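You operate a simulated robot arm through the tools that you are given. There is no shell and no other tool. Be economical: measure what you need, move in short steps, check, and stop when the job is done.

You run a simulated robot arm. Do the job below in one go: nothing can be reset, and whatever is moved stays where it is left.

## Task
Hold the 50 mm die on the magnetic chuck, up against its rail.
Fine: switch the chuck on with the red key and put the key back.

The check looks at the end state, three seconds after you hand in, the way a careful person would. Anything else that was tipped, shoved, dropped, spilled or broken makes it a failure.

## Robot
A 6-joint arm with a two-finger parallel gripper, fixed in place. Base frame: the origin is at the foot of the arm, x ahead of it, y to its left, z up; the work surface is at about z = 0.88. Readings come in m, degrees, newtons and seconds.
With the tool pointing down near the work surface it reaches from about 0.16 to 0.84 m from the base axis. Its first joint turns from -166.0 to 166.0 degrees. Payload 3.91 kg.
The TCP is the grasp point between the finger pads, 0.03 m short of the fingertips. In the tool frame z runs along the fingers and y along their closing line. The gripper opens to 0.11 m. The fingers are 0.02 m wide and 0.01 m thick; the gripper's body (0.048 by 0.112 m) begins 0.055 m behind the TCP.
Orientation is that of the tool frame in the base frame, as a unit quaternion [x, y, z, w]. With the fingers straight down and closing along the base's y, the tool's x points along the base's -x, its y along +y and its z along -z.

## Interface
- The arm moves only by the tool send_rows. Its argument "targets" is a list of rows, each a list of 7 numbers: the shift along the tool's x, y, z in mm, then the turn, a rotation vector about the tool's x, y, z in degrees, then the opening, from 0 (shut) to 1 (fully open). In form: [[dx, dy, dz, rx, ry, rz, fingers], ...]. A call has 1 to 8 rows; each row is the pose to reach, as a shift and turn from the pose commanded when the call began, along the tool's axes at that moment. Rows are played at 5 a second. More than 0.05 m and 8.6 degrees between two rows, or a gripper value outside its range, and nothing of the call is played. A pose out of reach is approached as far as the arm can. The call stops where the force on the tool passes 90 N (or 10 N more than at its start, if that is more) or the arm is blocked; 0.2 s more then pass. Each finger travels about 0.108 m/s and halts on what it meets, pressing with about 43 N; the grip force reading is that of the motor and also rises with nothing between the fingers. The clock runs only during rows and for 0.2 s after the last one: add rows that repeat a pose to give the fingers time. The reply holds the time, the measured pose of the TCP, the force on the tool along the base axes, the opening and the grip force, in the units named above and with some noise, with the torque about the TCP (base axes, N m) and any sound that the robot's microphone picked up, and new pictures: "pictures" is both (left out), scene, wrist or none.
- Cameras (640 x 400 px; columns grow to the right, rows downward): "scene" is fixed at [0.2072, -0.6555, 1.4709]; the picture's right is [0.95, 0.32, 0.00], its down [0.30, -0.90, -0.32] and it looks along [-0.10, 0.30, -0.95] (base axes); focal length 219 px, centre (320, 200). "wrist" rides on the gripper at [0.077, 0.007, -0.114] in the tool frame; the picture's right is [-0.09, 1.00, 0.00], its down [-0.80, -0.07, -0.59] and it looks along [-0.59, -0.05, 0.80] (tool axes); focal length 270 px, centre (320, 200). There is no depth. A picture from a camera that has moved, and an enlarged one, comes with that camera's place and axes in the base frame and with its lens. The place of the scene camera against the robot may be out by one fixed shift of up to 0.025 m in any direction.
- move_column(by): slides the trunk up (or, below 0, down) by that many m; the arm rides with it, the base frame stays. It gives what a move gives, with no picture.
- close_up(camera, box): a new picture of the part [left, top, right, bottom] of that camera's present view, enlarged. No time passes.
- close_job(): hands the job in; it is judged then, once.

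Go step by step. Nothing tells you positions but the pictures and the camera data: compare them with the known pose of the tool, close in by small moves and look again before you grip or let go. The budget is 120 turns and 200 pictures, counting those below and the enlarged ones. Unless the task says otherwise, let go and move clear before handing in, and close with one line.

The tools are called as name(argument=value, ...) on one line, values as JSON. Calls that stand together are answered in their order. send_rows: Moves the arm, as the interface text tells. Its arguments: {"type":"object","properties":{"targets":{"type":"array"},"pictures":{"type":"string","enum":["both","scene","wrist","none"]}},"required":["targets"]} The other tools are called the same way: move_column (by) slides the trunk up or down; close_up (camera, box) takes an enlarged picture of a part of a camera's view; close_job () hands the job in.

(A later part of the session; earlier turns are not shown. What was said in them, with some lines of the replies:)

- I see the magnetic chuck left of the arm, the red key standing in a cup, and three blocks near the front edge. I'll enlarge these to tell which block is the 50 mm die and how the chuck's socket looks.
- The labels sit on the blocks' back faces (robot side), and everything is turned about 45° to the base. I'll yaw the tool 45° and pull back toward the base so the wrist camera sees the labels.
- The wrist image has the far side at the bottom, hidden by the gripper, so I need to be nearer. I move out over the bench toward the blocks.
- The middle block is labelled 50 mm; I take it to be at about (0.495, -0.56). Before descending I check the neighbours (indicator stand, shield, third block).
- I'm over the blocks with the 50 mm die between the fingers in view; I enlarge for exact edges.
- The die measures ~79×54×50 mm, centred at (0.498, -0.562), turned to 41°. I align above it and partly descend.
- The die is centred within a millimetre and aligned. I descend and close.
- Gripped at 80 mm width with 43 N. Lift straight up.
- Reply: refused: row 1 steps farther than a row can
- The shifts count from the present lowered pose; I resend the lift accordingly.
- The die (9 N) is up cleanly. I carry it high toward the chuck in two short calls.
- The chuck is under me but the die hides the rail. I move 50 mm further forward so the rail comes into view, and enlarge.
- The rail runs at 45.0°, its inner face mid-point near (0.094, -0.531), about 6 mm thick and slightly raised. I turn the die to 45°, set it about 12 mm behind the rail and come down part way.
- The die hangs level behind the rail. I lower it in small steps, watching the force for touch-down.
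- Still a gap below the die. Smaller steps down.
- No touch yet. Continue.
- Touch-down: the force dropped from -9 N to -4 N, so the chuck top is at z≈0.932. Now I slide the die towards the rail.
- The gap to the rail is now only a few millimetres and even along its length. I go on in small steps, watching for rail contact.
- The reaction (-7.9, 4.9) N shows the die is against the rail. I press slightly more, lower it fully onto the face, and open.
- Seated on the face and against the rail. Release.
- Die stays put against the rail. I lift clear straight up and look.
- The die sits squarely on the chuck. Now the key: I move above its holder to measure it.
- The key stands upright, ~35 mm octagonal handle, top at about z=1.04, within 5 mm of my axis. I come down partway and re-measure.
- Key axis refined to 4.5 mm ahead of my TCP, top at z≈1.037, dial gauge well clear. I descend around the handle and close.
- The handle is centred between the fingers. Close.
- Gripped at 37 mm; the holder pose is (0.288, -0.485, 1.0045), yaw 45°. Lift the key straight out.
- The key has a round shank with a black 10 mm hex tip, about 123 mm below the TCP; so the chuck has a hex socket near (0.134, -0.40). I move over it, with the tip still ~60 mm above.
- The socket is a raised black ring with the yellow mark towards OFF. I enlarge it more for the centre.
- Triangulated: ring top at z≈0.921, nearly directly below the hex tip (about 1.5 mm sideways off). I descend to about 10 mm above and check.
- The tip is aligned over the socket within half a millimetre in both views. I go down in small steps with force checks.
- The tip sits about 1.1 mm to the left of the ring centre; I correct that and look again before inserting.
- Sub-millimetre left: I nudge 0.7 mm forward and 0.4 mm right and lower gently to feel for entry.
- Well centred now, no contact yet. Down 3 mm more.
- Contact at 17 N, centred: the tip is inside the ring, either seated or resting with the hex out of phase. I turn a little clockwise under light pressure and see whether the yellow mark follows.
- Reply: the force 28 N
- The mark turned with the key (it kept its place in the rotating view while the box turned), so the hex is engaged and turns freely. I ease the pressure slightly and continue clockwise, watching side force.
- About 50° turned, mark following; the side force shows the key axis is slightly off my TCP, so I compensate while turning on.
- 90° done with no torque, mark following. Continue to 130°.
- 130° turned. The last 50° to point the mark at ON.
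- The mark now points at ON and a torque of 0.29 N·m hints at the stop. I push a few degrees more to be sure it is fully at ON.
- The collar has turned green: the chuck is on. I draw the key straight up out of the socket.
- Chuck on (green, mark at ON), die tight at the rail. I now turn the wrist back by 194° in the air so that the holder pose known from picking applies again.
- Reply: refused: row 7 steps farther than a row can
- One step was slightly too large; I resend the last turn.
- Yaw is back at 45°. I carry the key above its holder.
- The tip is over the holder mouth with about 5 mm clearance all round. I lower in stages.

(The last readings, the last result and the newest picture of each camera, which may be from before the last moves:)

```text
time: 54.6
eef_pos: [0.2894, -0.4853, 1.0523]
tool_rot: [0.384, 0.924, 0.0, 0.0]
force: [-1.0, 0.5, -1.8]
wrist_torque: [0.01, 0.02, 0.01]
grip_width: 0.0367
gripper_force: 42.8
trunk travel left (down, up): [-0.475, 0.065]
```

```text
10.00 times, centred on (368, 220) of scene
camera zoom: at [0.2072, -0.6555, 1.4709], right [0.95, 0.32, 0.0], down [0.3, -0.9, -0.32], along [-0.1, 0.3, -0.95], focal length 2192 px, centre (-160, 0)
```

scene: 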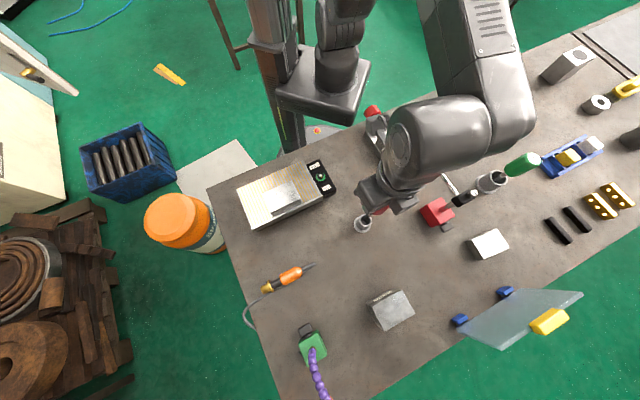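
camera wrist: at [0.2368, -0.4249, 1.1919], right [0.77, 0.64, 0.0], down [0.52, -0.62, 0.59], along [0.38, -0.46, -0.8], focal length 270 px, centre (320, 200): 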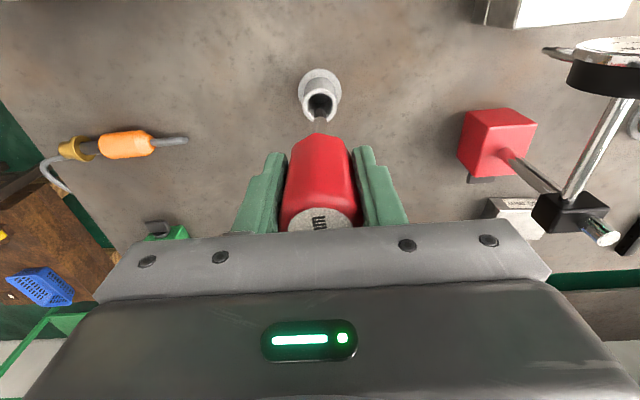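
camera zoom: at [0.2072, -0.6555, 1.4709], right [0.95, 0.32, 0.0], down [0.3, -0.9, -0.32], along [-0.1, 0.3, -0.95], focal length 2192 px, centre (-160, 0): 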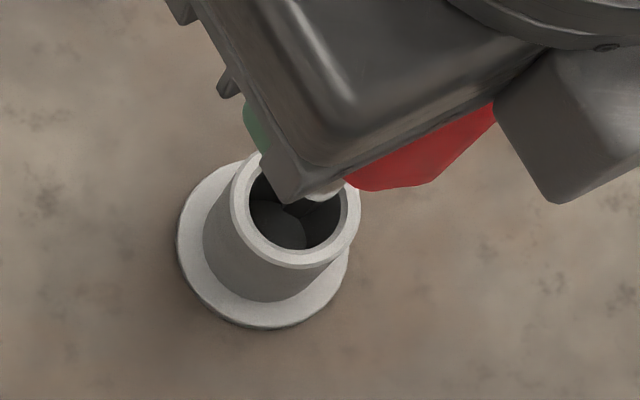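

The tip is inside the mouth with room around. Continue down to near the bottom.

send_rows(targets=[[0, 0, 12, 0, 0, 0, 0.1], [0, 0, 24, 0, 0, 0, 0.1], [0, 0, 36, 0, 0, 0, 0.1], [0, 0, 40, 0, 0, 0, 0.1], [0, 0, 40, 0, 0, 0, 0.1]], pictures="none")

close_up(camera="wrist", box=[260, 70, 388, 150])

```text
time: 55.8
eef_pos: [0.2886, -0.4857, 1.0113]
tool_rot: [0.383, 0.924, 0.0, 0.0]
force: [-0.2, 0.6, -2.0]
wrist_torque: [0.05, 0.0, -0.01]
grip_width: 0.0368
gripper_force: 43.0
trunk travel left (down, up): [-0.475, 0.065]
```

```text
5.00 times, centred on (324, 110) of wrist
camera zoom: at [0.2386, -0.4276, 1.1257], right [0.77, 0.64, 0.0], down [0.52, -0.62, 0.59], along [0.38, -0.46, -0.8], focal length 1351 px, centre (300, 650)
```

zoom: 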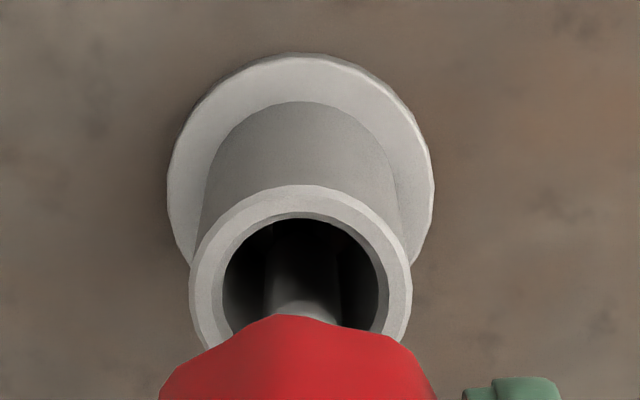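

send_rows(targets=[[0, 0, 3, 0, 0, 0, 0.1], [0, 0, 5.5, 0, 0, 0, 0.1], [0, 0, 5.5, 0, 0, 0, 0.1]], pictures="none")

```text
time: 56.6
eef_pos: [0.2888, -0.4858, 1.0063]
tool_rot: [0.384, 0.923, 0.0, 0.0]
force: [-0.1, 0.5, -2.3]
wrist_torque: [-0.03, 0.0, -0.01]
grip_width: 0.037
gripper_force: 42.7
trunk travel left (down, up): [-0.475, 0.065]
```

send_rows(targets=[[0, 0, 1.5, 0, 0, 0, 0.1], [0, 0, 2.5, 0, 0, 0, 0.1], [0, 0, 2.5, 0, 0, 0, 0.1]], pictures="none")

```text
time: 57.4
eef_pos: [0.2892, -0.4864, 1.0039]
tool_rot: [0.384, 0.923, 0.001, 0.0]
force: [-0.1, -0.1, 2.7]
wrist_torque: [-0.08, -0.08, 0.02]
grip_width: 0.037
gripper_force: 43.3
trunk travel left (down, up): [-0.475, 0.065]
```

The key has reached the holder floor (force turned to +2.7 N at the same height as picked). I open the fingers in place.

send_rows(targets=[[0, 0, 0, 0, 0, 0, 0.4], [0, 0, 0, 0, 0, 0, 0.6], [0, 0, 0, 0, 0, 0, 1], [0, 0, 0, 0, 0, 0, 1], [0, 0, 0, 0, 0, 0, 1]], pictures="wrist")

```text
time: 58.6
eef_pos: [0.2877, -0.4863, 1.003]
tool_rot: [0.383, 0.924, -0.001, 0.0]
force: [-0.3, -0.6, 0.2]
wrist_torque: [-0.03, 0.06, -0.03]
grip_width: 0.1101
gripper_force: 0.0
trunk travel left (down, up): [-0.475, 0.065]
camera wrist: at [0.2384, -0.427, 1.1187], right [0.77, 0.64, 0.0], down [0.52, -0.62, 0.59], along [0.38, -0.46, -0.8], focal length 270 px, centre (320, 200)
```

wrist: 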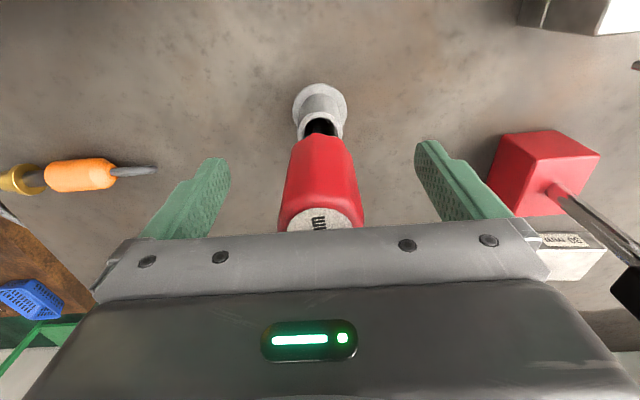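

The key stands upright as before. I lift straight up, move clear toward the base, and check the whole scene.

send_rows(targets=[[0, 0, -30, 0, 0, 0, 1], [0, 0, -70, 0, 0, 0, 1], [0, 0, -110, 0, 0, 0, 1], [0, 0, -150, 0, 0, 0, 1], [40, 0, -160, 0, 0, 0, 1], [85, 0, -160, 0, 0, 0, 1], [125, 0, -160, 0, 0, 0, 1], [125, 0, -160, 0, 0, 0, 1]])

close_up(camera="scene", box=[230, 140, 390, 240])

```text
time: 60.4
eef_pos: [0.1996, -0.3975, 1.1619]
tool_rot: [0.383, 0.924, 0.0, 0.0]
force: [0.2, -0.1, -0.1]
wrist_torque: [0.01, -0.02, 0.05]
grip_width: 0.1102
gripper_force: 0.0
trunk travel left (down, up): [-0.475, 0.065]
camera wrist: at [0.1494, -0.3389, 1.2766], right [0.77, 0.64, 0.0], down [0.52, -0.62, 0.59], along [0.38, -0.46, -0.8], focal length 270 px, centre (320, 200)
```

scene: 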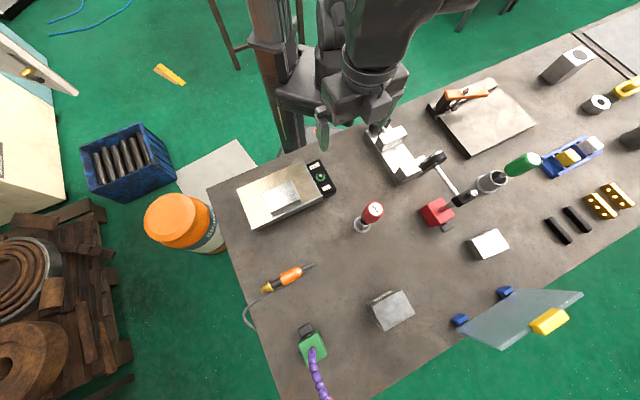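
wrist: 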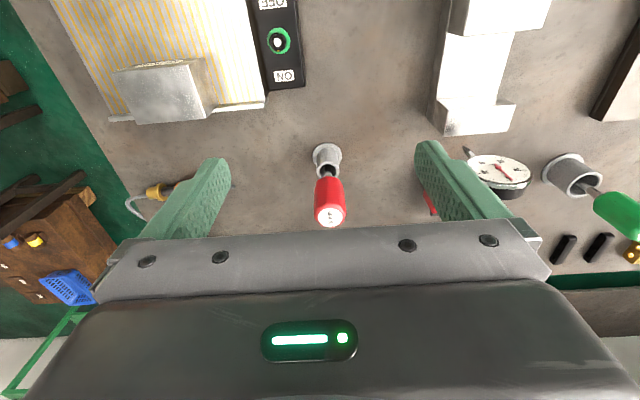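

```text
4.00 times, centred on (310, 190) of scene
camera zoom: at [0.2072, -0.6555, 1.4709], right [0.95, 0.32, 0.0], down [0.3, -0.9, -0.32], along [-0.1, 0.3, -0.95], focal length 877 px, centre (360, 240)
```

zoom: 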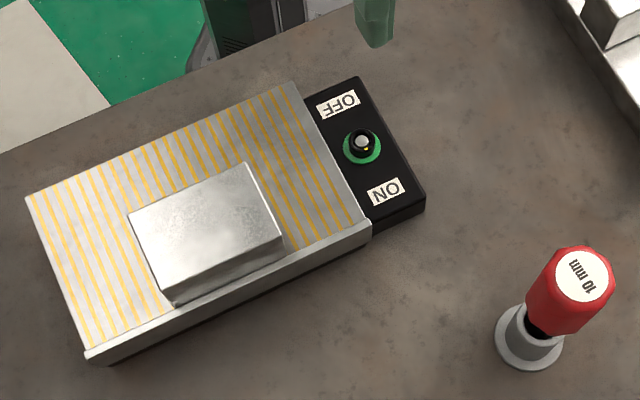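

The die is flat on the chuck and against the rail, the chuck shows ON (green), the key is back in its holder, and nothing else has moved. I hand in.

close_job()

```text
The job is handed in.
```

The 50 mm die is on the magnetic chuck against its rail, the chuck is switched on, and the red key is back in its holder.
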